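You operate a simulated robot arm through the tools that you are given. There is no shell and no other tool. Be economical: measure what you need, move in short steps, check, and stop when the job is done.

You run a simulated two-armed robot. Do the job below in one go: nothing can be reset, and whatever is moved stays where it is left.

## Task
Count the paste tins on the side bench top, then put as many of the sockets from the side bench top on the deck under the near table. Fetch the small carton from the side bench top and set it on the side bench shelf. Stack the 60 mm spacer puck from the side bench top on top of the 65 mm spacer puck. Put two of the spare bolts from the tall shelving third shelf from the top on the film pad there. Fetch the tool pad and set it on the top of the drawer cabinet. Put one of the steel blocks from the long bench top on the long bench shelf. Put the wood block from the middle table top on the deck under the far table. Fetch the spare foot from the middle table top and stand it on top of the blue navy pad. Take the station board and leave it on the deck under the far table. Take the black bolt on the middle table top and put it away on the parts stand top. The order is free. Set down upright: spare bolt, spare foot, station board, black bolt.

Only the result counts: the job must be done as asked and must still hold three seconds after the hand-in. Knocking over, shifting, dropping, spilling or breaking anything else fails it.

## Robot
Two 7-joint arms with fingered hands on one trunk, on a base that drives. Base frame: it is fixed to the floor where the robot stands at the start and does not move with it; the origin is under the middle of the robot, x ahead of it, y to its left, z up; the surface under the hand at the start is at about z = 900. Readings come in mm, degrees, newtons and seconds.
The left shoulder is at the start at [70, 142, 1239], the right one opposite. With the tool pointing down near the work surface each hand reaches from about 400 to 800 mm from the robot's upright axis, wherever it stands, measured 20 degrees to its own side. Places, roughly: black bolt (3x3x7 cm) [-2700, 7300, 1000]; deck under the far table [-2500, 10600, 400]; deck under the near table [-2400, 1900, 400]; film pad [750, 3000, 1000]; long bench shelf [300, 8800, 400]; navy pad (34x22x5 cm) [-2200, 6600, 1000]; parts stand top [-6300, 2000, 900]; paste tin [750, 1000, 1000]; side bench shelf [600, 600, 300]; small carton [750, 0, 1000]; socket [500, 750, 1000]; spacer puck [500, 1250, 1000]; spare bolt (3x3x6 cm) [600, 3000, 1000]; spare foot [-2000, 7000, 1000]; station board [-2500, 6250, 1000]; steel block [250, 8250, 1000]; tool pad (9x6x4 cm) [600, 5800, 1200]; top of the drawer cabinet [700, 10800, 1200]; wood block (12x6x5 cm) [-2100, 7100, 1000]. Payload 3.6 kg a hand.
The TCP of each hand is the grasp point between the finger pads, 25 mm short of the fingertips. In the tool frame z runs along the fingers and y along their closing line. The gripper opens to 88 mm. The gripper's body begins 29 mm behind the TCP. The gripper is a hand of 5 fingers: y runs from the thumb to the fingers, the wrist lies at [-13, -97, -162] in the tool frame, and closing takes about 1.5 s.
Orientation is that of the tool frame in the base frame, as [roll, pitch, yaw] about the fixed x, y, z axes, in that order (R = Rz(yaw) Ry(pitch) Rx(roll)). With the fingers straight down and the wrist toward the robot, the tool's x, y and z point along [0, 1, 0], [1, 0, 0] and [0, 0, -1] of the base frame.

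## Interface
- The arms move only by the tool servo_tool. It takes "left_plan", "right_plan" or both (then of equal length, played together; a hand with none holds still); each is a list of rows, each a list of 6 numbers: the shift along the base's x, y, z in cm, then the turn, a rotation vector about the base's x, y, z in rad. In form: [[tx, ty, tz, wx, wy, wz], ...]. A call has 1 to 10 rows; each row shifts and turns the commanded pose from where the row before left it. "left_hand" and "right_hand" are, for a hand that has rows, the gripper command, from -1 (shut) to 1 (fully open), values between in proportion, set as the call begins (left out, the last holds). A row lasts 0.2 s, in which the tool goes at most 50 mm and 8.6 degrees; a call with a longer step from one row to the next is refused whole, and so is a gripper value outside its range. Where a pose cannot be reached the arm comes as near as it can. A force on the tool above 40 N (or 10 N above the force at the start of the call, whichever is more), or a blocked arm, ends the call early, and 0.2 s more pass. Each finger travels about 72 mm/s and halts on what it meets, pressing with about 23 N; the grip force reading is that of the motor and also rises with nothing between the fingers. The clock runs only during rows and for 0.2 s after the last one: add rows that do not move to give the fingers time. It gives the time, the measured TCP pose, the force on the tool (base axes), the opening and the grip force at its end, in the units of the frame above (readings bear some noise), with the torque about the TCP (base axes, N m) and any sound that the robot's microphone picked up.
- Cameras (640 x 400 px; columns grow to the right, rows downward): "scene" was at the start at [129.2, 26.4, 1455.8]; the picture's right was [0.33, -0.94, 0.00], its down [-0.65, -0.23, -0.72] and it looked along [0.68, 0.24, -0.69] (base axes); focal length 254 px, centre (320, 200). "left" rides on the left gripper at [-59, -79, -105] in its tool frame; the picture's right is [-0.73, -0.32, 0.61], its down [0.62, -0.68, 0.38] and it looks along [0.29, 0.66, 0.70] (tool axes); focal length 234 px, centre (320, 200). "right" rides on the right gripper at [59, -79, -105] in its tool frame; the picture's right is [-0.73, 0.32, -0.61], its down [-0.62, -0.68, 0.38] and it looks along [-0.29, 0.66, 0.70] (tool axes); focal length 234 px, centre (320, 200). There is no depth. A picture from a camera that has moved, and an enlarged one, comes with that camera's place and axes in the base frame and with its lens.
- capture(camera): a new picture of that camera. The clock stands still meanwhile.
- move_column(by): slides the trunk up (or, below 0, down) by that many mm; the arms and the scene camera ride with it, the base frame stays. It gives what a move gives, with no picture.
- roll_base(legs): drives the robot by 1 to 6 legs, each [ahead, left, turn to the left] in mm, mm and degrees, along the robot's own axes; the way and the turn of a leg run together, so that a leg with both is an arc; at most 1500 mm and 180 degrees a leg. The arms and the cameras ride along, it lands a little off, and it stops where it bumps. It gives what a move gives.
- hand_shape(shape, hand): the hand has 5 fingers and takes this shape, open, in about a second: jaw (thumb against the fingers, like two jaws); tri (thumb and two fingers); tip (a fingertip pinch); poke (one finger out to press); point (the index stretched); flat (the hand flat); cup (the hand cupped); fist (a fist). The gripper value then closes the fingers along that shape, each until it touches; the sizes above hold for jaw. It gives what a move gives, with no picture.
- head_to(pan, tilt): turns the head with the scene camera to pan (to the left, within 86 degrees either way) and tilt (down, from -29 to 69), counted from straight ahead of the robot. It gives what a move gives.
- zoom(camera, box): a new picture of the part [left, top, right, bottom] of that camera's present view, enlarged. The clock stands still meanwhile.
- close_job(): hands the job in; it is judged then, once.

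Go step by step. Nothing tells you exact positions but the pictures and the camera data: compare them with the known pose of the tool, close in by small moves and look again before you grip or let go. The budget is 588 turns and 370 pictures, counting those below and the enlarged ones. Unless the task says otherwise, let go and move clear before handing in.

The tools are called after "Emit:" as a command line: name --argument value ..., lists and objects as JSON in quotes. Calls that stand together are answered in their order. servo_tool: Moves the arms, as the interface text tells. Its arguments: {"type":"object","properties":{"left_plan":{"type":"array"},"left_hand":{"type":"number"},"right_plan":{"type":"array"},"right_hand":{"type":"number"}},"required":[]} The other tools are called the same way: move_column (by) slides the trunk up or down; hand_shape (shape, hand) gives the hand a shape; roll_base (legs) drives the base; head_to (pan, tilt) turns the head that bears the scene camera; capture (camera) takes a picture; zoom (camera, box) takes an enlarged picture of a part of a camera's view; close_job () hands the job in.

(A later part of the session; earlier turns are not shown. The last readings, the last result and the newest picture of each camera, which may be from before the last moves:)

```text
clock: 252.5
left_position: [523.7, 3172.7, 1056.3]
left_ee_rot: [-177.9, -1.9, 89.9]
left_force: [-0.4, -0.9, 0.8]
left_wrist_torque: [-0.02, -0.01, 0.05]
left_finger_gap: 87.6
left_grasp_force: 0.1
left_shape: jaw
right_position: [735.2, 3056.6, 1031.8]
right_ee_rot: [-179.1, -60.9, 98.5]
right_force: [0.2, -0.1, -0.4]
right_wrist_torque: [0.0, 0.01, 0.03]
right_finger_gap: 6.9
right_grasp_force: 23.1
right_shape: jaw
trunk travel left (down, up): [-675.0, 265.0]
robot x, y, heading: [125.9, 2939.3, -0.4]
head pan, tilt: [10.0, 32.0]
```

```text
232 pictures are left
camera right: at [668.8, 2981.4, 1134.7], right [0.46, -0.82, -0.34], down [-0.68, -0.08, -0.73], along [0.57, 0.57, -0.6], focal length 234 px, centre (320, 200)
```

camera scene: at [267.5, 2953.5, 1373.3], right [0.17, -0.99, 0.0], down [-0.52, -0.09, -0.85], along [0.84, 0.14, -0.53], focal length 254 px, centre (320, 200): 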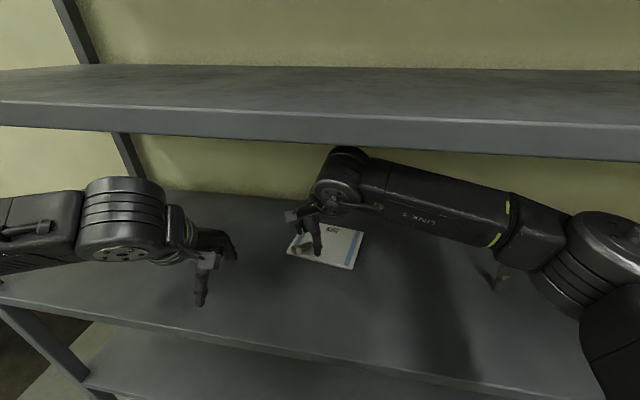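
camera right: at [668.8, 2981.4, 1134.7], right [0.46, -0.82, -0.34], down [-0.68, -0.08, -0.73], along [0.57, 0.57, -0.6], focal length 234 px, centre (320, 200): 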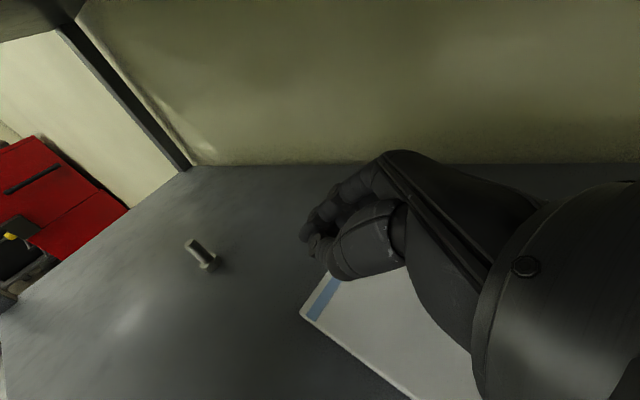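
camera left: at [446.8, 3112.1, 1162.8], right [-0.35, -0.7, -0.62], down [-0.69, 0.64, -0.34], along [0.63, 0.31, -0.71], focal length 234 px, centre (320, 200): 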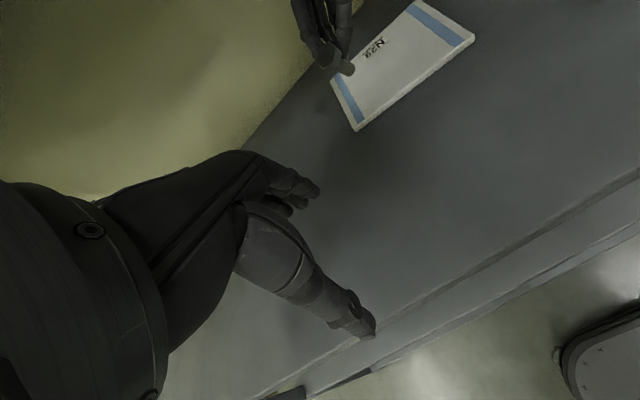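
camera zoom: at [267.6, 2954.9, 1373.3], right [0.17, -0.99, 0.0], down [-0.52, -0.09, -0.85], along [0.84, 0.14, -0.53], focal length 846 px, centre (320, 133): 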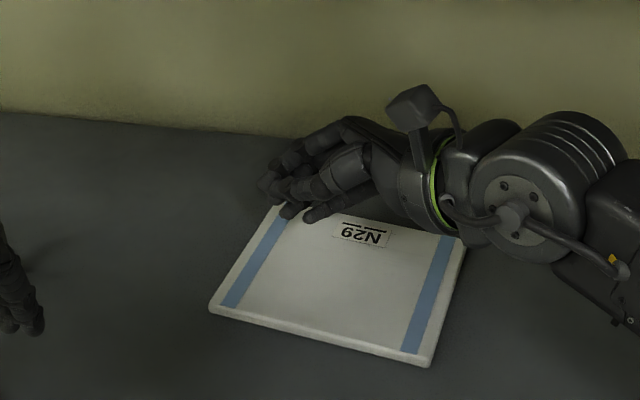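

The bolt slipped out; I see it to the left on the shelf. I zoom in on it.

Emit:
zoom --camera "right" --box '[160, 220, 260, 290]'

Emit:
head_to --pan 35 --tilt 32

Emit:
capture --camera "scene"

```text
5.71 times, centred on (210, 255) of right
camera zoom: at [668.8, 2981.4, 1134.7], right [0.46, -0.82, -0.34], down [-0.68, -0.08, -0.73], along [0.57, 0.57, -0.6], focal length 1338 px, centre (949, -114)
```

zoom: 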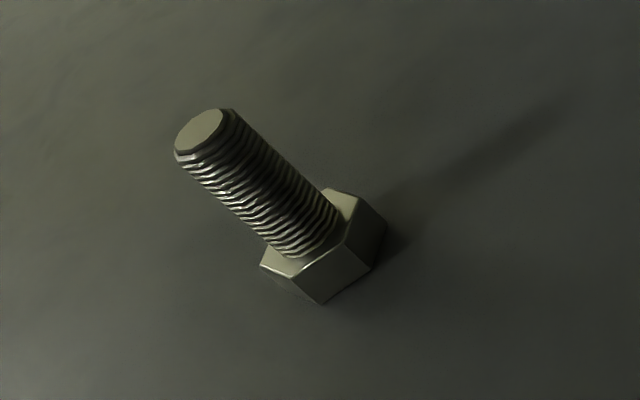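

```text
clock: 253.4
left_position: [524.8, 3172.3, 1055.8]
left_ee_rot: [-177.9, -2.0, 89.8]
left_force: [0.9, -0.2, 0.9]
left_wrist_torque: [-0.02, 0.0, 0.0]
left_finger_gap: 87.9
left_grasp_force: 0.0
left_shape: jaw
right_position: [735.4, 3056.1, 1031.2]
right_ee_rot: [-178.9, -60.9, 98.4]
right_force: [0.6, 0.1, 0.2]
right_wrist_torque: [0.02, -0.01, 0.0]
right_finger_gap: 6.7
right_grasp_force: 23.2
right_shape: jaw
trunk travel left (down, up): [-675.0, 265.0]
robot x, y, heading: [123.9, 2941.1, -0.5]
head pan, tilt: [35.0, 32.0]
```

```text
230 pictures are left
camera scene: at [253.1, 2990.6, 1373.2], right [0.57, -0.82, 0.0], down [-0.44, -0.3, -0.85], along [0.7, 0.48, -0.53], focal length 254 px, centre (320, 200)
```

scene: 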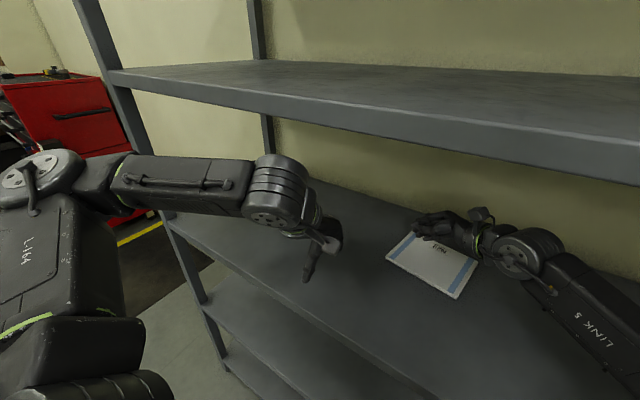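

The bolt stands on its head at about (724, 3300). Plan: lay it down with the left hand (head left), then raise it head-up with the right. I bring the right hand back to vertical and roll the left hand so its fingers point right.

Emit:
servo_tool --right_plan '[[-1, -2.5, 1, -0.148, -0.023, 0], [-1, -2.5, 1, -0.148, -0.023, 0], [-1, -2.5, 0, -0.148, -0.023, 0], [-1, -2.5, 0, -0.148, -0.023, 0], [-1, -2.5, 0, -0.148, -0.023, 0], [-1, -2.5, 0, -0.148, -0.023, 0], [-1, -2, 0, -0.148, -0.023, 0], [0, 0, 0, 0, 0, 0]]' --right_hand 1 --left_plan '[[0, 0, 0, -0.148, 0, 0], [0, 0, 0, -0.148, 0, 0], [0, 0, 0, -0.148, 0, 0], [0, 0.5, 0, -0.148, 0, 0], [0, 0.5, 0, -0.148, 0, 0], [0, 0.5, 0, -0.148, 0, 0], [0, 0.5, 0, -0.148, 0, 0], [0, 0, 0, 0, 0, 0]]'

Emit:
capture --camera "left"

Emit:
capture --camera "scene"

```text
clock: 255.2
left_position: [524.8, 3192.9, 1055.0]
left_ee_rot: [-178.0, 57.5, 90.0]
left_force: [0.5, -1.0, -0.8]
left_wrist_torque: [-0.03, -0.01, 0.01]
left_finger_gap: 87.7
left_grasp_force: 0.1
left_shape: jaw
right_position: [664.4, 2886.5, 1051.2]
right_ee_rot: [-179.4, -0.7, 98.7]
right_force: [-0.2, 0.1, -0.1]
right_wrist_torque: [-0.01, -0.01, 0.03]
right_finger_gap: 87.8
right_grasp_force: 0.1
right_shape: jaw
trunk travel left (down, up): [-675.0, 265.0]
robot x, y, heading: [125.2, 2939.0, -0.2]
head pan, tilt: [35.0, 32.0]
```

```text
229 pictures are left
camera left: at [447.2, 3253.6, 1164.8], right [-0.34, -0.89, 0.29], down [-0.69, 0.03, -0.72], along [0.63, -0.45, -0.63], focal length 234 px, centre (320, 200)
```

left: 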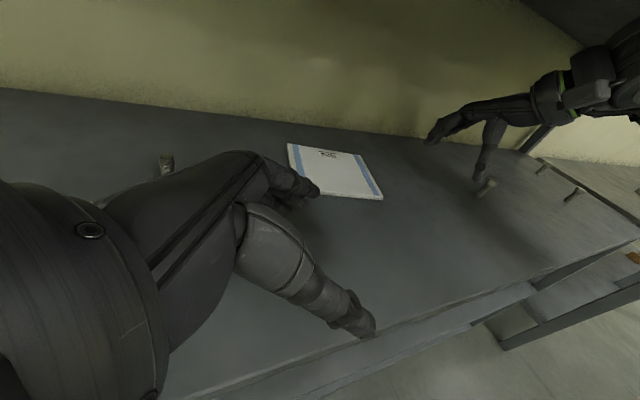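

```text
228 pictures are left
camera scene: at [253.4, 2990.4, 1373.2], right [0.57, -0.82, 0.0], down [-0.44, -0.3, -0.85], along [0.7, 0.48, -0.53], focal length 254 px, centre (320, 200)
```

scene: 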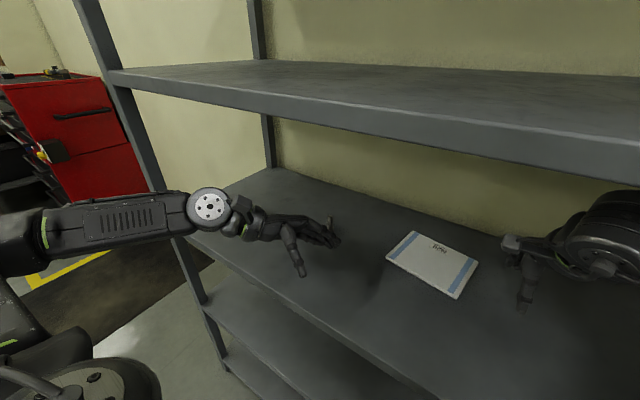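

Emit:
zoom --camera "left" --box '[130, 130, 210, 190]'

Emit:
zoom --camera "scene" --box '[260, 180, 380, 270]'

```text
6.67 times, centred on (170, 160) of left
camera zoom: at [447.2, 3253.6, 1164.8], right [-0.34, -0.89, 0.29], down [-0.69, 0.03, -0.72], along [0.63, -0.45, -0.63], focal length 1561 px, centre (1320, 467)
```

zoom: 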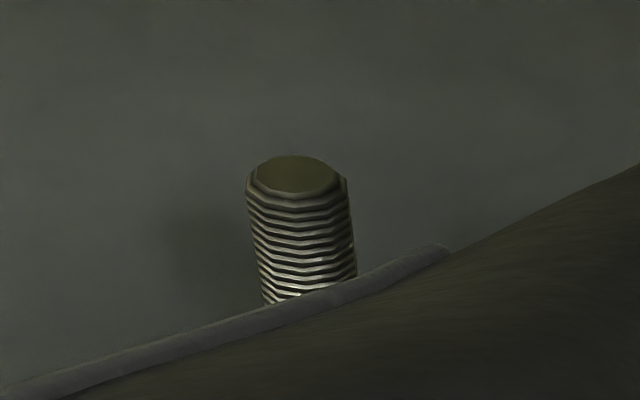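

```text
4.44 times, centred on (320, 225) of scene
camera zoom: at [253.4, 2990.4, 1373.2], right [0.57, -0.82, 0.0], down [-0.44, -0.3, -0.85], along [0.7, 0.48, -0.53], focal length 1128 px, centre (320, 89)
```

zoom: 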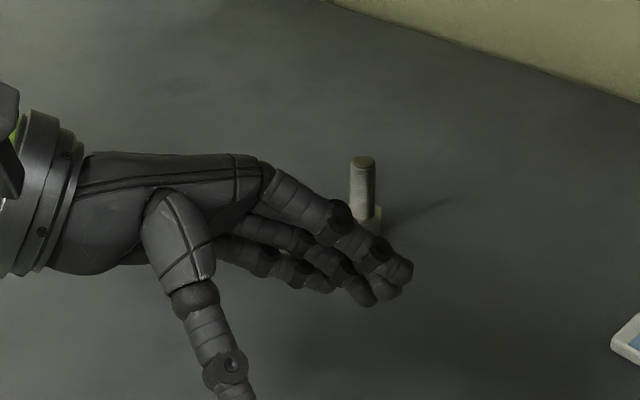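

The inverted bolt is at about (716, 3283). I route the left hand round to its left side and look again.

Emit:
servo_tool --left_plan '[[0, 4.8, 0, 0, 0, 0], [0, 4.8, 0, 0, 0, 0], [0, 4.8, 0, 0, 0, 0], [4.7, 0, 0, 0, 0, 0], [4.7, 0, 0, 0, 0, 0], [4.7, 0, -1, 0, 0, 0], [4.6, 0, -1.5, 0, 0, 0], [0, 0, -3.5, 0, 0, 0], [0, 0, 0, 0, 0, 0]]' --left_hand 0.7

Emit:
capture --camera "left"

Emit:
zoom --camera "scene" --box '[240, 160, 400, 280]'

```text
clock: 257.2
left_position: [714.2, 3336.9, 994.3]
left_ee_rot: [-177.8, 57.3, 90.1]
left_force: [-0.6, -0.1, -0.5]
left_wrist_torque: [0.01, 0.02, 0.02]
left_finger_gap: 74.9
left_grasp_force: 0.0
left_shape: jaw
right_position: [665.5, 2887.1, 1051.6]
right_ee_rot: [-179.4, -0.8, 98.7]
right_force: [-0.2, -0.4, -0.6]
right_wrist_torque: [0.0, -0.01, -0.02]
right_finger_gap: 87.8
right_grasp_force: 0.0
right_shape: jaw
trunk travel left (down, up): [-675.0, 265.0]
robot x, y, heading: [126.9, 2936.8, -0.4]
head pan, tilt: [35.0, 32.0]
```

```text
225 pictures are left
camera left: at [635.9, 3399.2, 1102.6], right [-0.34, -0.89, 0.29], down [-0.69, 0.03, -0.72], along [0.63, -0.45, -0.63], focal length 234 px, centre (320, 200)
```

left: 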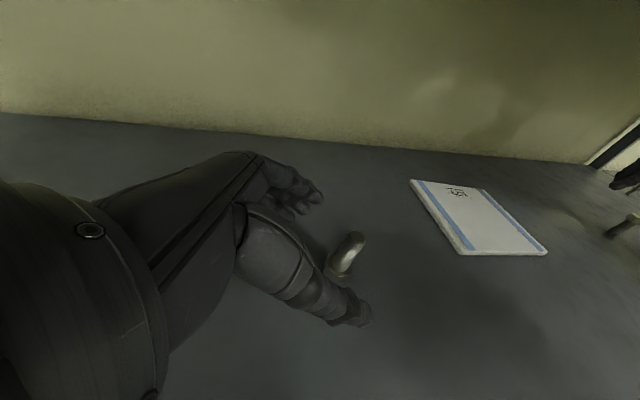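

```text
3.33 times, centred on (320, 220) of scene
camera zoom: at [253.2, 2990.4, 1373.2], right [0.57, -0.82, 0.0], down [-0.44, -0.3, -0.85], along [0.7, 0.48, -0.53], focal length 846 px, centre (320, 133)
```

zoom: 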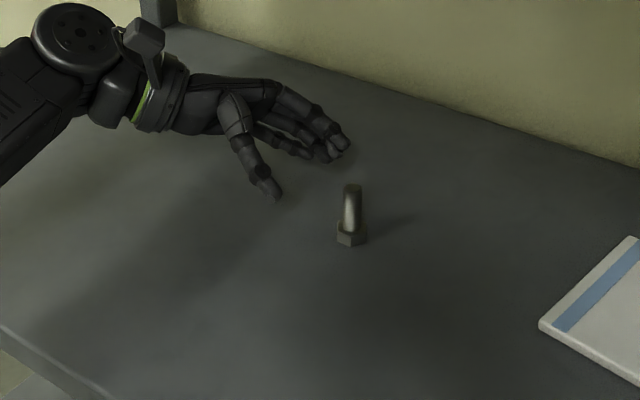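

Emit:
servo_tool --left_plan '[[0.15, -2.2, -1.5, 0, 0, 0], [0.15, -1.5, -1.2, 0, 0, 0], [0, 0, 0, 0, 0, 0]]'

Emit:
capture --camera "left"

Emit:
zoom --camera "scene" --box '[270, 180, 370, 255]'

```text
clock: 258.0
left_position: [715.6, 3301.8, 969.0]
left_ee_rot: [-177.8, 57.4, 90.0]
left_force: [-1.0, 1.0, 0.5]
left_wrist_torque: [0.0, -0.03, 0.0]
left_finger_gap: 74.9
left_grasp_force: 0.0
left_shape: jaw
right_position: [664.3, 2888.8, 1052.3]
right_ee_rot: [-179.5, -0.7, 98.7]
right_force: [0.5, 0.2, 0.4]
right_wrist_torque: [0.03, 0.01, -0.01]
right_finger_gap: 87.7
right_grasp_force: 0.0
right_shape: jaw
trunk travel left (down, up): [-675.0, 265.0]
robot x, y, heading: [131.6, 2941.4, -0.0]
head pan, tilt: [35.0, 32.0]
```

```text
223 pictures are left
camera left: at [637.6, 3362.6, 1077.7], right [-0.35, -0.89, 0.29], down [-0.69, 0.03, -0.72], along [0.63, -0.45, -0.63], focal length 234 px, centre (320, 200)
```

left: 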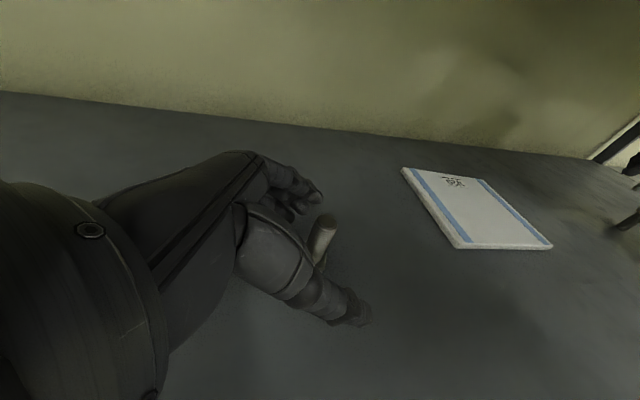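

```text
5.33 times, centred on (320, 218) of scene
camera zoom: at [252.8, 2990.9, 1373.3], right [0.57, -0.82, 0.0], down [-0.44, -0.3, -0.85], along [0.7, 0.48, -0.53], focal length 1354 px, centre (320, 107)
```

zoom: 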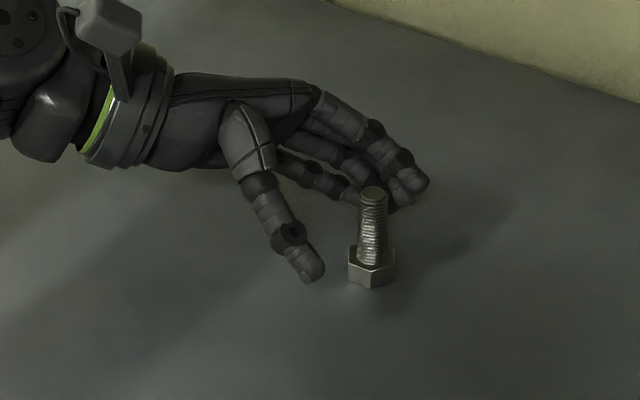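

Emit:
servo_tool --left_plan '[[0.1, -1.3, -0.5, 0, 0, 0], [0, 0, 0, 0, 0, 0]]'

Emit:
zoom --camera "scene" --box '[270, 180, 370, 255]'

```text
clock: 258.6
left_position: [715.7, 3288.6, 962.9]
left_ee_rot: [-177.9, 57.4, 90.0]
left_force: [0.9, 0.1, -0.5]
left_wrist_torque: [0.0, -0.01, 0.04]
left_finger_gap: 74.9
left_grasp_force: 0.0
left_shape: jaw
right_position: [664.1, 2887.1, 1051.6]
right_ee_rot: [-179.5, -0.8, 98.7]
right_force: [1.4, 0.1, -0.5]
right_wrist_torque: [-0.01, 0.01, -0.03]
right_finger_gap: 87.4
right_grasp_force: 0.1
right_shape: jaw
trunk travel left (down, up): [-675.0, 265.0]
robot x, y, heading: [126.4, 2941.4, -0.2]
head pan, tilt: [35.0, 32.0]
```

```text
5.33 times, centred on (320, 218) of scene
camera zoom: at [252.9, 2990.9, 1373.3], right [0.57, -0.82, 0.0], down [-0.44, -0.3, -0.85], along [0.7, 0.48, -0.53], focal length 1354 px, centre (320, 107)
```

zoom: 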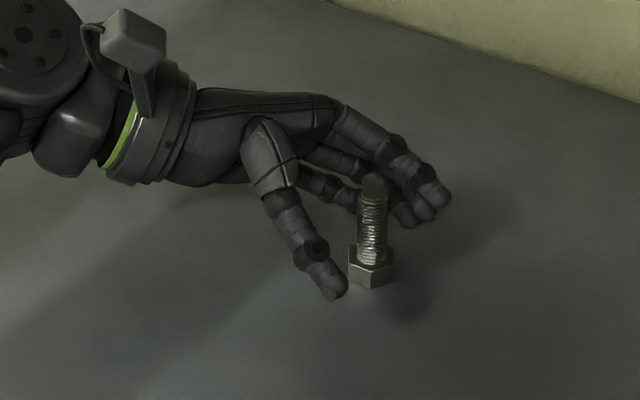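

Emit:
servo_tool --left_plan '[[0, 0, 0, 0, 0, 0], [0, 0, 0, 0, 0, 0], [0, 0, 0, 0, 0, 0], [0, 0, 0, 0, 0, 0], [0, 0, 0, 0, 0, 0], [0, 0, 0, 0, 0, 0], [0, 0, 0, 0, 0, 0]]' --left_hand -1

Emit:
zoom --camera "scene" --box '[270, 180, 370, 255]'

```text
clock: 260.2
left_position: [716.2, 3289.5, 965.0]
left_ee_rot: [-178.1, 57.4, 89.8]
left_force: [0.9, 0.5, 4.9]
left_wrist_torque: [0.08, -0.07, -0.06]
left_finger_gap: 1.7
left_grasp_force: 23.1
left_shape: jaw
right_position: [664.6, 2887.4, 1051.7]
right_ee_rot: [-179.6, -0.9, 98.7]
right_force: [0.0, -0.3, -0.3]
right_wrist_torque: [0.0, 0.02, 0.05]
right_finger_gap: 87.6
right_grasp_force: 0.0
right_shape: jaw
trunk travel left (down, up): [-675.0, 265.0]
robot x, y, heading: [126.2, 2940.3, -0.3]
head pan, tilt: [35.0, 32.0]
```

```text
5.33 times, centred on (320, 218) of scene
camera zoom: at [252.7, 2990.3, 1373.3], right [0.57, -0.82, 0.0], down [-0.44, -0.3, -0.85], along [0.7, 0.48, -0.53], focal length 1354 px, centre (320, 107)
```

zoom: 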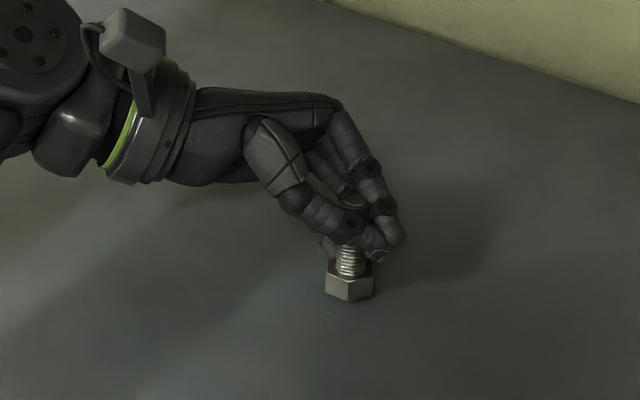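

Emit:
servo_tool --left_plan '[[0, 0, 1, 0, 0, 0], [0, 0, 2, 0, 0, 0], [0, 0, 2, 0, 0, 0], [0, 0, 0, 0, 0, 0]]'

Emit:
zoom --camera "scene" --box '[270, 160, 370, 235]'

Emit:
capture --camera "left"

```text
clock: 261.2
left_position: [716.4, 3287.0, 1015.4]
left_ee_rot: [-178.0, 57.3, 89.9]
left_force: [0.3, 0.2, -0.3]
left_wrist_torque: [-0.02, -0.01, -0.02]
left_finger_gap: 1.0
left_grasp_force: 23.2
left_shape: jaw
right_position: [665.3, 2887.5, 1049.7]
right_ee_rot: [-179.5, -0.8, 98.7]
right_force: [0.4, -0.4, 1.2]
right_wrist_torque: [0.03, 0.02, 0.01]
right_finger_gap: 87.9
right_grasp_force: 0.0
right_shape: jaw
trunk travel left (down, up): [-675.0, 265.0]
robot x, y, heading: [129.3, 2938.4, -0.2]
head pan, tilt: [35.0, 32.0]
```

```text
5.33 times, centred on (320, 198) of scene
camera zoom: at [253.1, 2990.8, 1373.2], right [0.57, -0.82, 0.0], down [-0.44, -0.3, -0.85], along [0.7, 0.48, -0.53], focal length 1354 px, centre (320, 213)
```

zoom: 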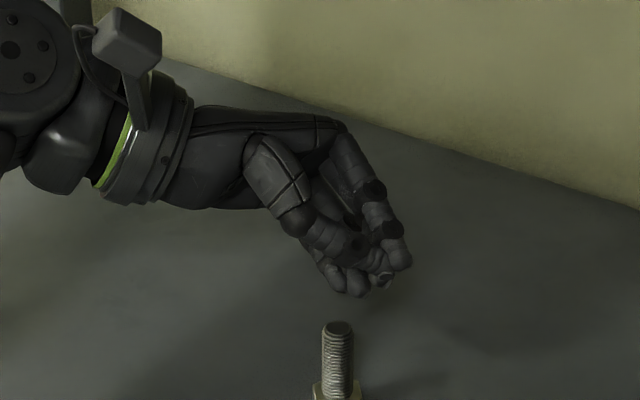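

```text
218 pictures are left
camera left: at [638.7, 3347.9, 1123.4], right [-0.35, -0.89, 0.29], down [-0.69, 0.03, -0.72], along [0.63, -0.45, -0.63], focal length 234 px, centre (320, 200)
```

left: 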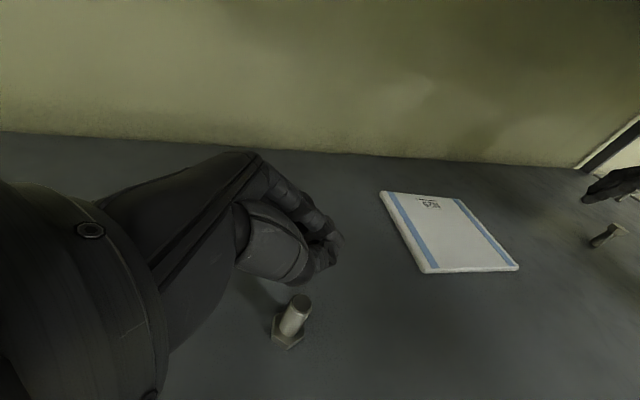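

The hand closed past the thin shank and the bolt stayed upright on its head, now near (691, 3293). A better way: tip it over to the right with the closed left hand, then grip it along its axis from the head side and rotate it up.

Emit:
servo_tool --left_plan '[[0, 3, 0, 0, 0, 0], [0, 3, 0, 0, 0, 0], [-2.5, 0, -2.6, 0, 0, 0], [0, -2, 0, 0, 0, 0], [0, 0, 0, 0, 0, 0]]'

Emit:
capture --camera "left"

Emit:
zoom --camera "scene" --box '[270, 180, 370, 255]'

```text
clock: 262.4
left_position: [689.2, 3326.7, 986.6]
left_ee_rot: [-177.8, 57.4, 90.1]
left_force: [0.1, 0.3, 0.1]
left_wrist_torque: [0.01, 0.0, 0.03]
left_finger_gap: 1.1
left_grasp_force: 22.6
left_shape: jaw
right_position: [664.6, 2887.7, 1051.4]
right_ee_rot: [-179.5, -0.8, 98.7]
right_force: [0.2, -0.6, 0.2]
right_wrist_torque: [0.03, -0.03, 0.01]
right_finger_gap: 88.0
right_grasp_force: 0.0
right_shape: jaw
trunk travel left (down, up): [-675.0, 265.0]
robot x, y, heading: [125.6, 2940.8, -0.3]
head pan, tilt: [35.0, 32.0]
```

```text
217 pictures are left
camera left: at [612.0, 3387.7, 1094.7], right [-0.35, -0.89, 0.29], down [-0.69, 0.03, -0.72], along [0.63, -0.45, -0.63], focal length 234 px, centre (320, 200)
```

left: 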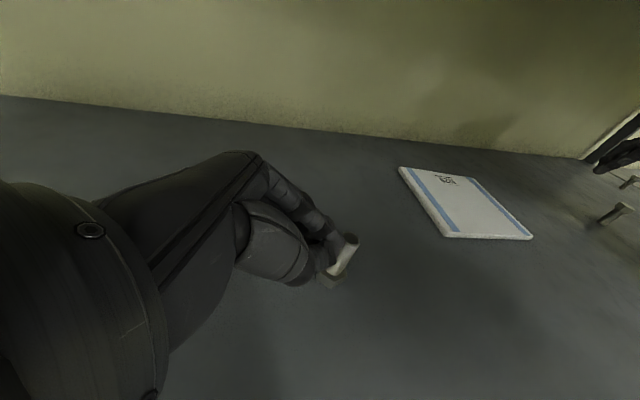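

```text
5.33 times, centred on (320, 218) of scene
camera zoom: at [253.0, 2991.1, 1373.2], right [0.57, -0.82, 0.0], down [-0.44, -0.3, -0.85], along [0.7, 0.48, -0.53], focal length 1354 px, centre (320, 107)
```

zoom: 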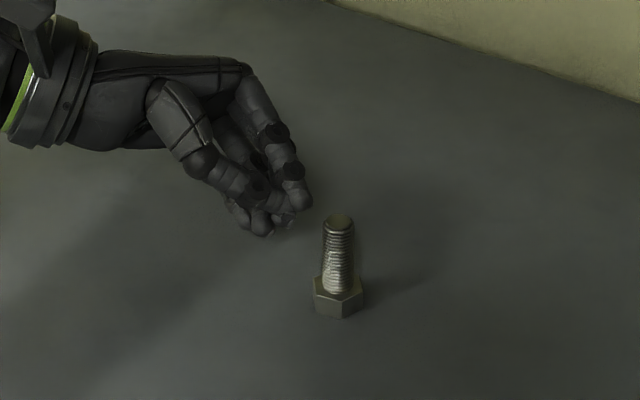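

Emit:
servo_tool --left_plan '[[0.1, -1.5, 0, 0, 0, 0], [0, -1.5, 0, 0, 0, 0], [0, -1.5, 0, 0, 0, 0], [0, -1, 0, 0, 0, 0], [0, 0, 0, 0, 0, 0]]'

Emit:
zoom --camera "scene" --box '[270, 180, 370, 255]'

```text
clock: 263.6
left_position: [690.3, 3271.0, 988.0]
left_ee_rot: [-178.1, 57.3, 89.9]
left_force: [-0.3, -0.4, 0.1]
left_wrist_torque: [0.0, -0.01, 0.0]
left_finger_gap: 1.0
left_grasp_force: 23.2
left_shape: jaw
right_position: [665.5, 2887.1, 1051.6]
right_ee_rot: [-179.4, -0.8, 98.7]
right_force: [-0.1, 0.1, -0.1]
right_wrist_torque: [-0.01, 0.0, 0.01]
right_finger_gap: 87.7
right_grasp_force: 0.1
right_shape: jaw
trunk travel left (down, up): [-675.0, 265.0]
robot x, y, heading: [127.1, 2940.3, -0.4]
head pan, tilt: [35.0, 32.0]
```

```text
5.33 times, centred on (320, 218) of scene
camera zoom: at [253.0, 2990.9, 1373.2], right [0.57, -0.82, 0.0], down [-0.44, -0.3, -0.85], along [0.7, 0.48, -0.53], focal length 1354 px, centre (320, 107)
```

zoom: 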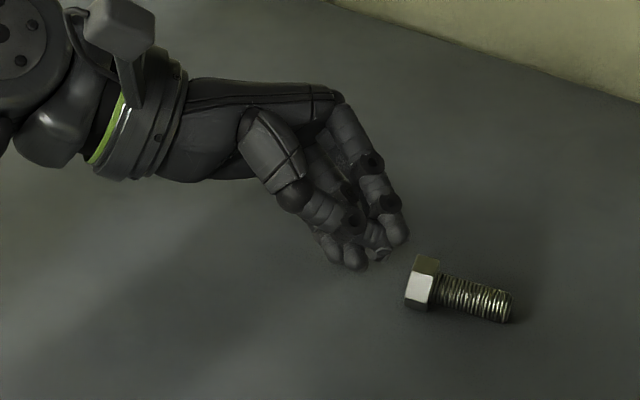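

The bolt now lies with its head left at (719, 3249) and tail toward (735, 3208). I align the left hand with its axis, fingers pointing along the shank.

Emit:
servo_tool --left_plan '[[0, 1, 0.5, 0, 0, 0.12], [0, 1, 0.5, 0, 0, 0.12], [1, 0, 0, 0, 0, 0.12], [0.7, 0, 0, 0, 0, 0], [0, 0, 0, 0, 0, 0], [0, 0, 0, 0, 0, 0]]' --left_hand 0.3

Emit:
capture --camera "left"

Emit:
zoom --camera "scene" --box '[270, 180, 390, 270]'

```text
clock: 265.0
left_position: [708.3, 3290.3, 999.0]
left_ee_rot: [-177.8, 57.5, 110.7]
left_force: [-0.3, -0.8, -0.4]
left_wrist_torque: [0.0, -0.02, 0.0]
left_finger_gap: 57.1
left_grasp_force: 0.1
left_shape: jaw
right_position: [665.9, 2887.2, 1050.1]
right_ee_rot: [-179.4, -0.9, 98.7]
right_force: [-0.3, 0.7, -0.7]
right_wrist_torque: [0.01, 0.03, -0.01]
right_finger_gap: 87.8
right_grasp_force: 0.1
right_shape: jaw
trunk travel left (down, up): [-675.0, 265.0]
robot x, y, heading: [127.5, 2939.9, -0.3]
head pan, tilt: [35.0, 32.0]
```

```text
214 pictures are left
camera left: at [614.0, 3321.5, 1107.0], right [-0.01, -0.96, 0.29], down [-0.66, -0.21, -0.72], along [0.75, -0.2, -0.63], focal length 234 px, centre (320, 200)
```

left: 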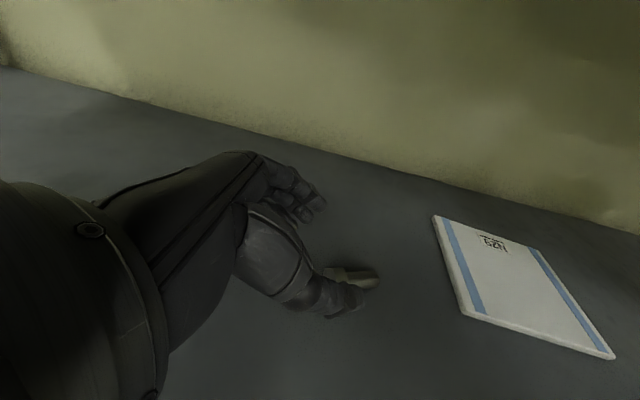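

```text
4.44 times, centred on (330, 225) of scene
camera zoom: at [253.1, 2990.7, 1373.2], right [0.57, -0.82, 0.0], down [-0.44, -0.3, -0.85], along [0.7, 0.48, -0.53], focal length 1128 px, centre (276, 89)
```

zoom: 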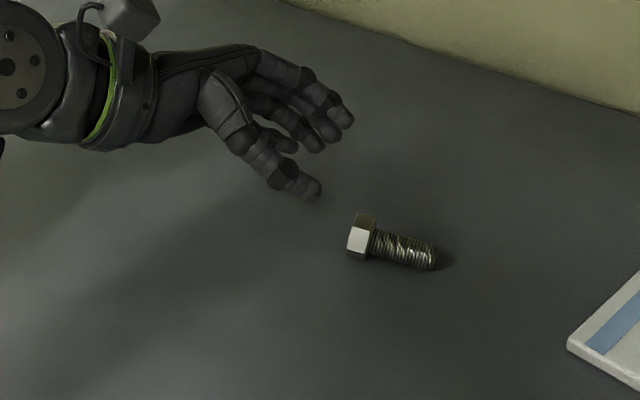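

Emit:
servo_tool --left_plan '[[0.4, -1.5, -2.7, 0, 0, 0], [0, 0, 0, 0, 0, 0]]'

Emit:
capture --camera "left"

Emit:
zoom --camera "scene" --box '[290, 190, 370, 250]'

```text
clock: 265.6
left_position: [710.7, 3275.8, 972.9]
left_ee_rot: [-177.9, 57.5, 110.7]
left_force: [-0.2, 0.5, 0.0]
left_wrist_torque: [0.05, 0.02, -0.01]
left_finger_gap: 57.3
left_grasp_force: 0.2
left_shape: jaw
right_position: [665.4, 2887.6, 1051.2]
right_ee_rot: [-179.5, -0.7, 98.6]
right_force: [0.0, 0.0, 0.7]
right_wrist_torque: [-0.01, 0.01, 0.02]
right_finger_gap: 87.8
right_grasp_force: 0.0
right_shape: jaw
trunk travel left (down, up): [-675.0, 265.0]
robot x, y, heading: [129.9, 2943.2, -0.4]
head pan, tilt: [35.0, 32.0]
```

```text
212 pictures are left
camera left: at [617.0, 3306.2, 1080.7], right [-0.01, -0.96, 0.29], down [-0.66, -0.21, -0.72], along [0.75, -0.2, -0.63], focal length 234 px, centre (320, 200)
```

left: 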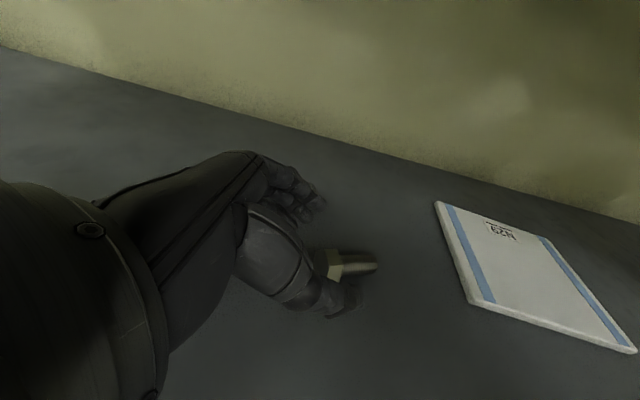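

```text
6.67 times, centred on (330, 220) of scene
camera zoom: at [252.8, 2990.9, 1373.3], right [0.57, -0.82, 0.0], down [-0.44, -0.3, -0.85], along [0.7, 0.48, -0.53], focal length 1692 px, centre (253, 67)
```

zoom: 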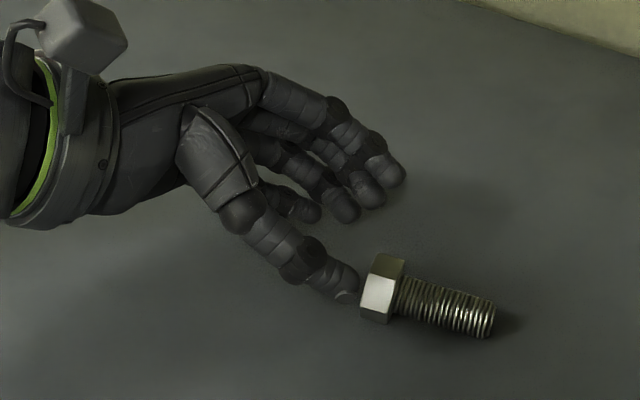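

Emit:
servo_tool --left_plan '[[0.45, -1.6, -1.2, 0, 0, 0], [0.45, -1.6, -1.0, 0, 0, 0], [0, 0, 0, 0, 0, 0]]'

Emit:
capture --camera "left"

Emit:
zoom --camera "scene" --box '[290, 190, 370, 250]'

```text
clock: 266.4
left_position: [718.6, 3245.4, 953.1]
left_ee_rot: [-178.5, 57.5, 110.2]
left_force: [-0.9, 5.4, 14.1]
left_wrist_torque: [0.42, -0.5, 0.19]
left_finger_gap: 57.1
left_grasp_force: 0.0
left_shape: jaw
right_position: [661.8, 2887.4, 1052.2]
right_ee_rot: [-179.6, -0.9, 98.7]
right_force: [0.2, 0.2, 0.2]
right_wrist_torque: [0.0, 0.0, 0.04]
right_finger_gap: 87.8
right_grasp_force: 0.1
right_shape: jaw
trunk travel left (down, up): [-675.0, 265.0]
robot x, y, heading: [131.1, 2942.6, -0.3]
head pan, tilt: [35.0, 32.0]
```

```text
210 pictures are left
camera left: at [624.8, 3276.1, 1060.5], right [-0.01, -0.96, 0.29], down [-0.66, -0.21, -0.72], along [0.75, -0.2, -0.63], focal length 234 px, centre (320, 200)
```

left: 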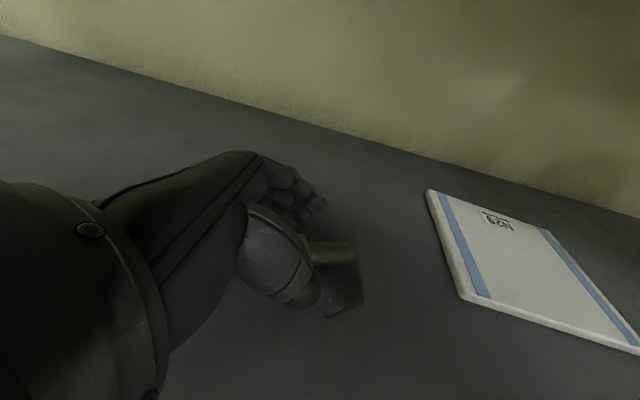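

```text
6.67 times, centred on (330, 220) of scene
camera zoom: at [250.4, 2990.9, 1373.7], right [0.57, -0.82, 0.0], down [-0.43, -0.3, -0.85], along [0.7, 0.48, -0.53], focal length 1692 px, centre (253, 67)
```

zoom: 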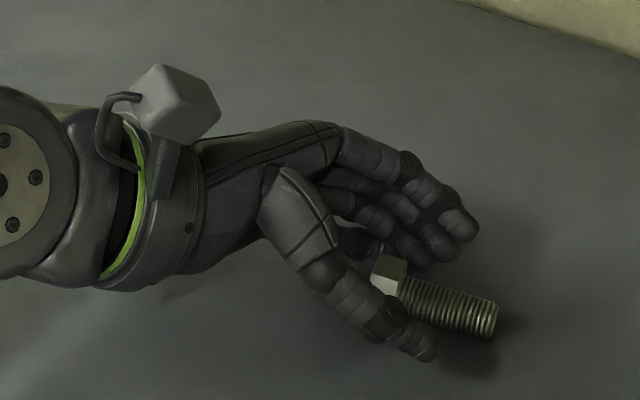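

The bolt lies between thumb and fingers, head toward the palm. I ease up 2 mm and close.

Emit:
servo_tool --left_plan '[[0, 0, 0.2, 0, 0, 0], [0, 0, 0, 0, 0, 0]]'

Emit:
servo_tool --left_plan '[[0, 0, 0, 0, 0, 0], [0, 0, 0, 0, 0, 0], [0, 0, 0, 0, 0, 0], [0, 0, 0, 0, 0, 0], [0, 0, 0, 0, 0, 0], [0, 0, 0, 0, 0, 0]]' --left_hand -1

Emit:
servo_tool --left_plan '[[0, 0, 1, 0, 0, 0], [0, 0, 2, 0, 0, 0], [0, 0, 2, 0, 0, 0], [0, 0, 0, 0, 0, 0]]'

Emit:
capture --camera "left"

Emit:
zoom --camera "scene" --box '[290, 170, 390, 245]'

```text
clock: 267.0
left_position: [719.8, 3245.8, 952.4]
left_ee_rot: [-178.2, 57.5, 110.4]
left_force: [-1.1, 3.8, 11.0]
left_wrist_torque: [0.34, -0.39, 0.15]
left_finger_gap: 57.0
left_grasp_force: 0.0
left_shape: jaw
right_position: [664.5, 2886.8, 1051.2]
right_ee_rot: [-179.4, -0.8, 98.7]
right_force: [-0.4, -0.6, 0.2]
right_wrist_torque: [-0.02, 0.0, 0.03]
right_finger_gap: 87.6
right_grasp_force: 0.0
right_shape: jaw
trunk travel left (down, up): [-675.0, 265.0]
robot x, y, heading: [126.9, 2942.5, -0.5]
head pan, tilt: [35.0, 32.0]
```

```text
clock: 268.4
left_position: [718.5, 3244.6, 952.5]
left_ee_rot: [-178.2, 57.4, 110.4]
left_force: [-2.2, 1.2, 10.2]
left_wrist_torque: [0.3, -0.28, 0.11]
left_finger_gap: 0.0
left_grasp_force: 22.6
left_shape: jaw
right_position: [663.5, 2886.2, 1052.3]
right_ee_rot: [-179.6, -0.9, 98.6]
right_force: [0.2, 0.7, -0.4]
right_wrist_torque: [0.0, -0.03, -0.01]
right_finger_gap: 87.6
right_grasp_force: 0.0
right_shape: jaw
trunk travel left (down, up): [-675.0, 265.0]
robot x, y, heading: [128.2, 2938.1, -0.5]
head pan, tilt: [35.0, 32.0]
```

```text
clock: 269.4
left_position: [720.0, 3244.6, 1000.9]
left_ee_rot: [-178.2, 57.4, 110.5]
left_force: [0.1, 0.7, -0.4]
left_wrist_torque: [-0.01, 0.02, 0.01]
left_finger_gap: 0.0
left_grasp_force: 23.0
left_shape: jaw
right_position: [663.4, 2888.1, 1051.9]
right_ee_rot: [-179.4, -0.8, 98.6]
right_force: [0.5, 0.1, 0.5]
right_wrist_torque: [0.01, 0.01, 0.02]
right_finger_gap: 87.6
right_grasp_force: 0.1
right_shape: jaw
trunk travel left (down, up): [-675.0, 265.0]
robot x, y, heading: [124.9, 2942.4, -0.1]
head pan, tilt: [35.0, 32.0]
```

```text
208 pictures are left
camera left: at [626.0, 3276.3, 1110.5], right [-0.01, -0.96, 0.29], down [-0.66, -0.21, -0.72], along [0.75, -0.2, -0.63], focal length 234 px, centre (320, 200)
```

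left: 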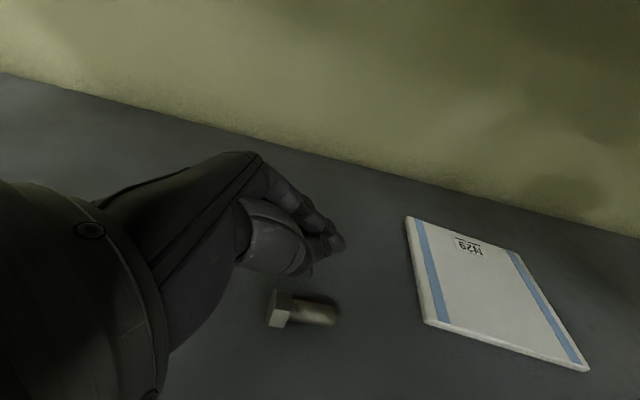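

```text
5.33 times, centred on (340, 208) of scene
camera zoom: at [253.1, 2990.8, 1373.2], right [0.57, -0.82, 0.0], down [-0.44, -0.3, -0.85], along [0.7, 0.48, -0.53], focal length 1354 px, centre (213, 160)
```

zoom: 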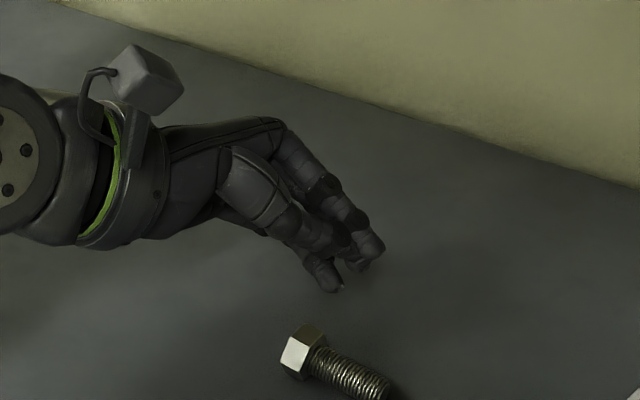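

The palm's outer fingers touch the shelf before the pads reach the shank. The crosswise grip with near-vertical fingers held well before, so I return to that: retract the left hand to neutral, shift left, and use the right hand at a yaw that needs no further turning.

Emit:
servo_tool --left_plan '[[0, 1, 1, 0.134, 0.051, 0], [-1, 0, 1, 0.134, 0.051, 0], [-3, 0, 1, 0.134, 0.051, 0], [-3, -1, 1, 0.134, 0.051, 0], [-3, -1, 1, 0.134, 0.051, 0], [-3, -1, 0, 0.134, 0.051, 0], [-3, -1, 0, 0.134, 0.051, 0], [-2, -1, 0, 0, 0, -0.12], [0, 0, 0, 0, 0, -0.12], [0, 0, 0, 0, 0, -0.12]]' --left_hand 1

Emit:
roll_base --legs '[[0, 190, 0]]'

Emit:
servo_tool --right_plan '[[1, 3, 0, -0.12, 0, -0.07], [1, 3, 0, -0.12, 0, -0.07], [1, 4, 0, -0.11, 0, 0], [0, 3, 0, 0, 0, 0], [0, 0, 0, 0, 0, 0]]' --right_hand 0.4

Emit:
capture --camera "right"

Emit:
capture --camera "scene"

```text
clock: 271.6
left_position: [540.3, 3204.4, 1051.7]
left_ee_rot: [-177.8, -0.1, 90.0]
left_force: [0.1, 0.0, -0.8]
left_wrist_torque: [0.01, -0.03, -0.01]
left_finger_gap: 87.7
left_grasp_force: 0.1
left_shape: jaw
right_position: [663.7, 2886.3, 1051.8]
right_ee_rot: [-179.5, -0.8, 98.7]
right_force: [-0.7, -1.1, -0.5]
right_wrist_torque: [0.0, 0.0, 0.01]
right_finger_gap: 87.6
right_grasp_force: 0.1
right_shape: jaw
trunk travel left (down, up): [-675.0, 265.0]
robot x, y, heading: [126.5, 2945.1, -0.2]
head pan, tilt: [35.0, 32.0]
```

```text
clock: 273.1
left_position: [541.4, 3393.6, 1052.4]
left_ee_rot: [-177.8, -0.1, 90.0]
left_force: [-0.1, 0.1, 0.3]
left_wrist_torque: [0.0, -0.01, 0.03]
left_finger_gap: 87.7
left_grasp_force: 0.0
left_shape: jaw
right_position: [665.5, 3075.6, 1050.4]
right_ee_rot: [-179.5, -0.9, 98.9]
right_force: [0.6, -0.3, -0.2]
right_wrist_torque: [0.0, 0.02, -0.01]
right_finger_gap: 87.9
right_grasp_force: 0.0
right_shape: jaw
trunk travel left (down, up): [-675.0, 265.0]
robot x, y, heading: [128.1, 3128.6, -0.3]
head pan, tilt: [35.0, 32.0]
```

```text
clock: 274.2
left_position: [707.8, 3309.5, 1020.6]
left_ee_rot: [-178.9, 5.9, 75.4]
left_force: [0.2, -4.6, 0.9]
left_wrist_torque: [0.34, 0.02, 0.05]
left_finger_gap: 88.0
left_grasp_force: 0.0
left_shape: jaw
right_position: [769.2, 3088.1, 1009.3]
right_ee_rot: [-173.4, 24.8, 80.3]
right_force: [-0.4, -7.7, 2.0]
right_wrist_torque: [0.47, 0.0, 0.03]
right_finger_gap: 61.5
right_grasp_force: 0.1
right_shape: jaw
trunk travel left (down, up): [-675.0, 265.0]
robot x, y, heading: [220.5, 3101.3, -17.4]
head pan, tilt: [35.0, 32.0]
stopped in row 5 (left hand): the arm was blocked; the commanded pose is now the measured one
```

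```text
206 pictures are left
camera right: at [720.7, 3197.9, 1088.0], right [0.31, -0.48, 0.82], down [-0.83, -0.56, -0.01], along [0.47, -0.67, -0.58], focal length 234 px, centre (320, 200)
```

right: 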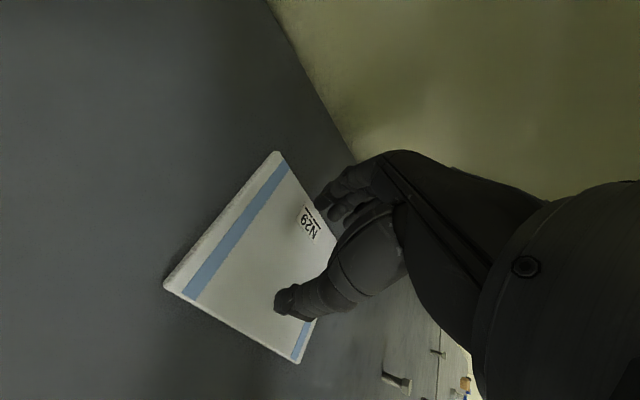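

```text
205 pictures are left
camera scene: at [342.2, 3108.1, 1379.5], right [0.3, -0.95, 0.0], down [-0.5, -0.16, -0.85], along [0.81, 0.26, -0.52], focal length 254 px, centre (320, 200)
```

scene: 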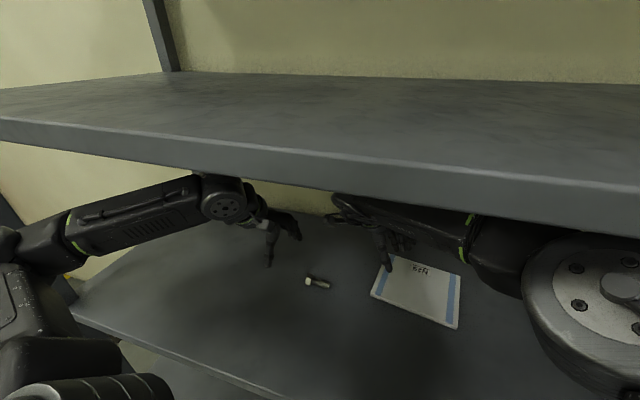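

Something blocked the motion and the base was turned (heading -17°). I stop and look at both sides before moving.

Emit:
head_to --pan -40 --tilt 30

Emit:
capture --camera "scene"

Emit:
head_to --pan 75 --tilt 30

Emit:
capture --camera "scene"

```text
clock: 275.7
left_position: [655.4, 3407.4, 1013.1]
left_ee_rot: [-177.8, 4.4, 84.7]
left_force: [0.0, -0.2, -0.1]
left_wrist_torque: [0.01, 0.01, -0.04]
left_finger_gap: 87.8
left_grasp_force: 0.1
left_shape: jaw
right_position: [767.7, 3215.2, 1002.0]
right_ee_rot: [-173.8, 24.5, 89.3]
right_force: [-1.1, 0.0, 0.4]
right_wrist_torque: [0.01, -0.01, 0.01]
right_finger_gap: 61.9
right_grasp_force: 0.1
right_shape: jaw
trunk travel left (down, up): [-675.0, 265.0]
robot x, y, heading: [199.1, 3118.6, -5.6]
head pan, tilt: [-40.0, 30.0]
```

```text
204 pictures are left
camera scene: at [331.2, 3088.4, 1371.2], right [-0.72, -0.7, 0.03], down [-0.36, 0.33, -0.87], along [0.6, -0.64, -0.49], focal length 254 px, centre (320, 200)
```

scene: 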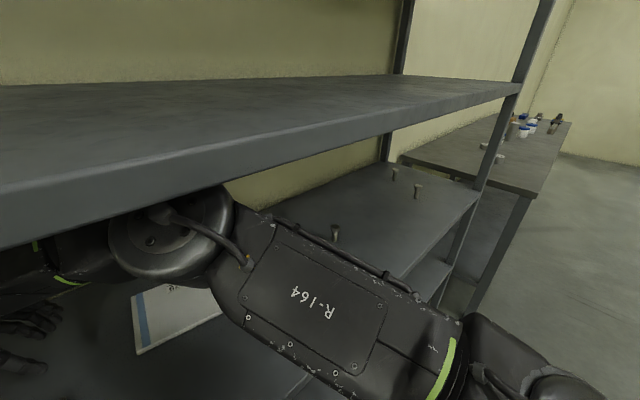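

```text
clock: 277.6
left_position: [656.1, 3405.9, 1012.1]
left_ee_rot: [-177.7, 4.4, 84.5]
left_force: [0.2, -0.8, -1.5]
left_wrist_torque: [0.02, 0.02, 0.0]
left_finger_gap: 88.0
left_grasp_force: 0.0
left_shape: jaw
right_position: [768.0, 3214.5, 1003.1]
right_ee_rot: [-173.9, 24.3, 89.1]
right_force: [0.4, 0.3, -1.3]
right_wrist_torque: [-0.01, 0.01, 0.02]
right_finger_gap: 61.6
right_grasp_force: 0.0
right_shape: jaw
trunk travel left (down, up): [-675.0, 265.0]
robot x, y, heading: [202.3, 3114.9, -5.8]
head pan, tilt: [75.0, 30.0]
```

```text
203 pictures are left
camera scene: at [301.3, 3237.0, 1367.0], right [0.93, -0.36, 0.0], down [-0.19, -0.49, -0.85], along [0.3, 0.79, -0.53], focal length 254 px, centre (320, 200)
```

scene: 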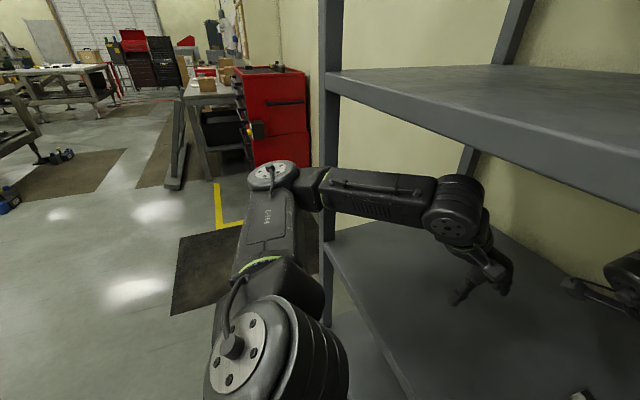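

The left forearm presses against the shelf's left front post; bolts and pad look undisturbed. I back straight out a little and to the right to free it.

Emit:
roll_base --legs '[[-80, -40, 0]]'

Emit:
capture --camera "scene"

Emit:
head_to --pan 15 --tilt 32

Emit:
capture --camera "scene"

```text
clock: 278.9
left_position: [589.5, 3410.2, 1024.1]
left_ee_rot: [-177.5, 3.0, 91.9]
left_force: [0.7, 0.0, -0.7]
left_wrist_torque: [-0.01, -0.03, -0.01]
left_finger_gap: 87.9
left_grasp_force: 0.1
left_shape: jaw
right_position: [725.0, 3234.4, 1004.2]
right_ee_rot: [-173.0, 22.9, 96.7]
right_force: [-0.2, 0.4, 0.4]
right_wrist_torque: [-0.02, 0.0, 0.0]
right_finger_gap: 61.7
right_grasp_force: 0.1
right_shape: jaw
trunk travel left (down, up): [-675.0, 265.0]
robot x, y, heading: [170.8, 3090.8, 1.2]
head pan, tilt: [75.0, 30.0]
stopped in leg 1: the robot was blocked; the commanded pose is now the measured one
```

```text
202 pictures are left
camera scene: at [262.6, 3190.0, 1374.9], right [0.97, -0.24, -0.01], down [-0.13, -0.49, -0.86], along [0.2, 0.84, -0.51], focal length 254 px, centre (320, 200)
```

scene: 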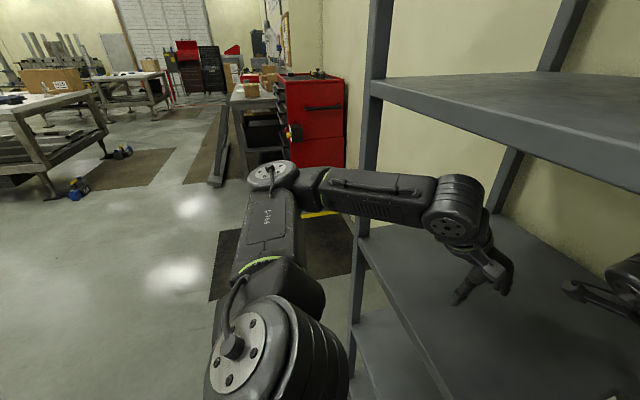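

```text
clock: 280.1
left_position: [590.7, 3410.2, 1021.5]
left_ee_rot: [-177.3, 3.2, 91.6]
left_force: [-0.8, -0.4, 0.0]
left_wrist_torque: [0.0, 0.0, -0.03]
left_finger_gap: 87.9
left_grasp_force: 0.1
left_shape: jaw
right_position: [727.8, 3231.2, 1003.6]
right_ee_rot: [-173.0, 22.8, 96.2]
right_force: [0.7, 0.8, 0.3]
right_wrist_torque: [0.02, -0.01, -0.03]
right_finger_gap: 61.6
right_grasp_force: 0.1
right_shape: jaw
trunk travel left (down, up): [-675.0, 265.0]
robot x, y, heading: [166.5, 3088.9, 1.4]
head pan, tilt: [15.0, 32.0]
```

```text
201 pictures are left
camera scene: at [327.8, 3129.3, 1370.0], right [0.28, -0.96, 0.01], down [-0.52, -0.16, -0.84], along [0.8, 0.23, -0.55], focal length 254 px, centre (320, 200)
```

scene: 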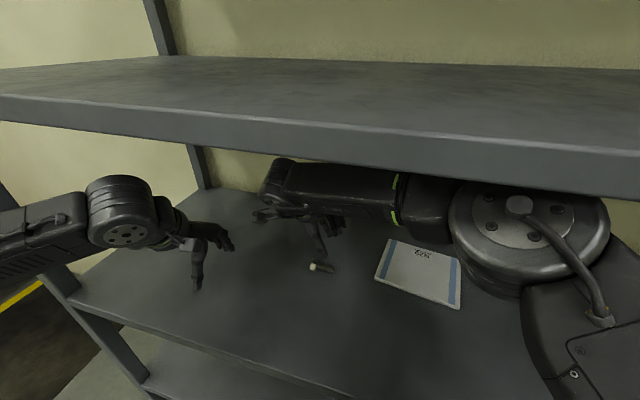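

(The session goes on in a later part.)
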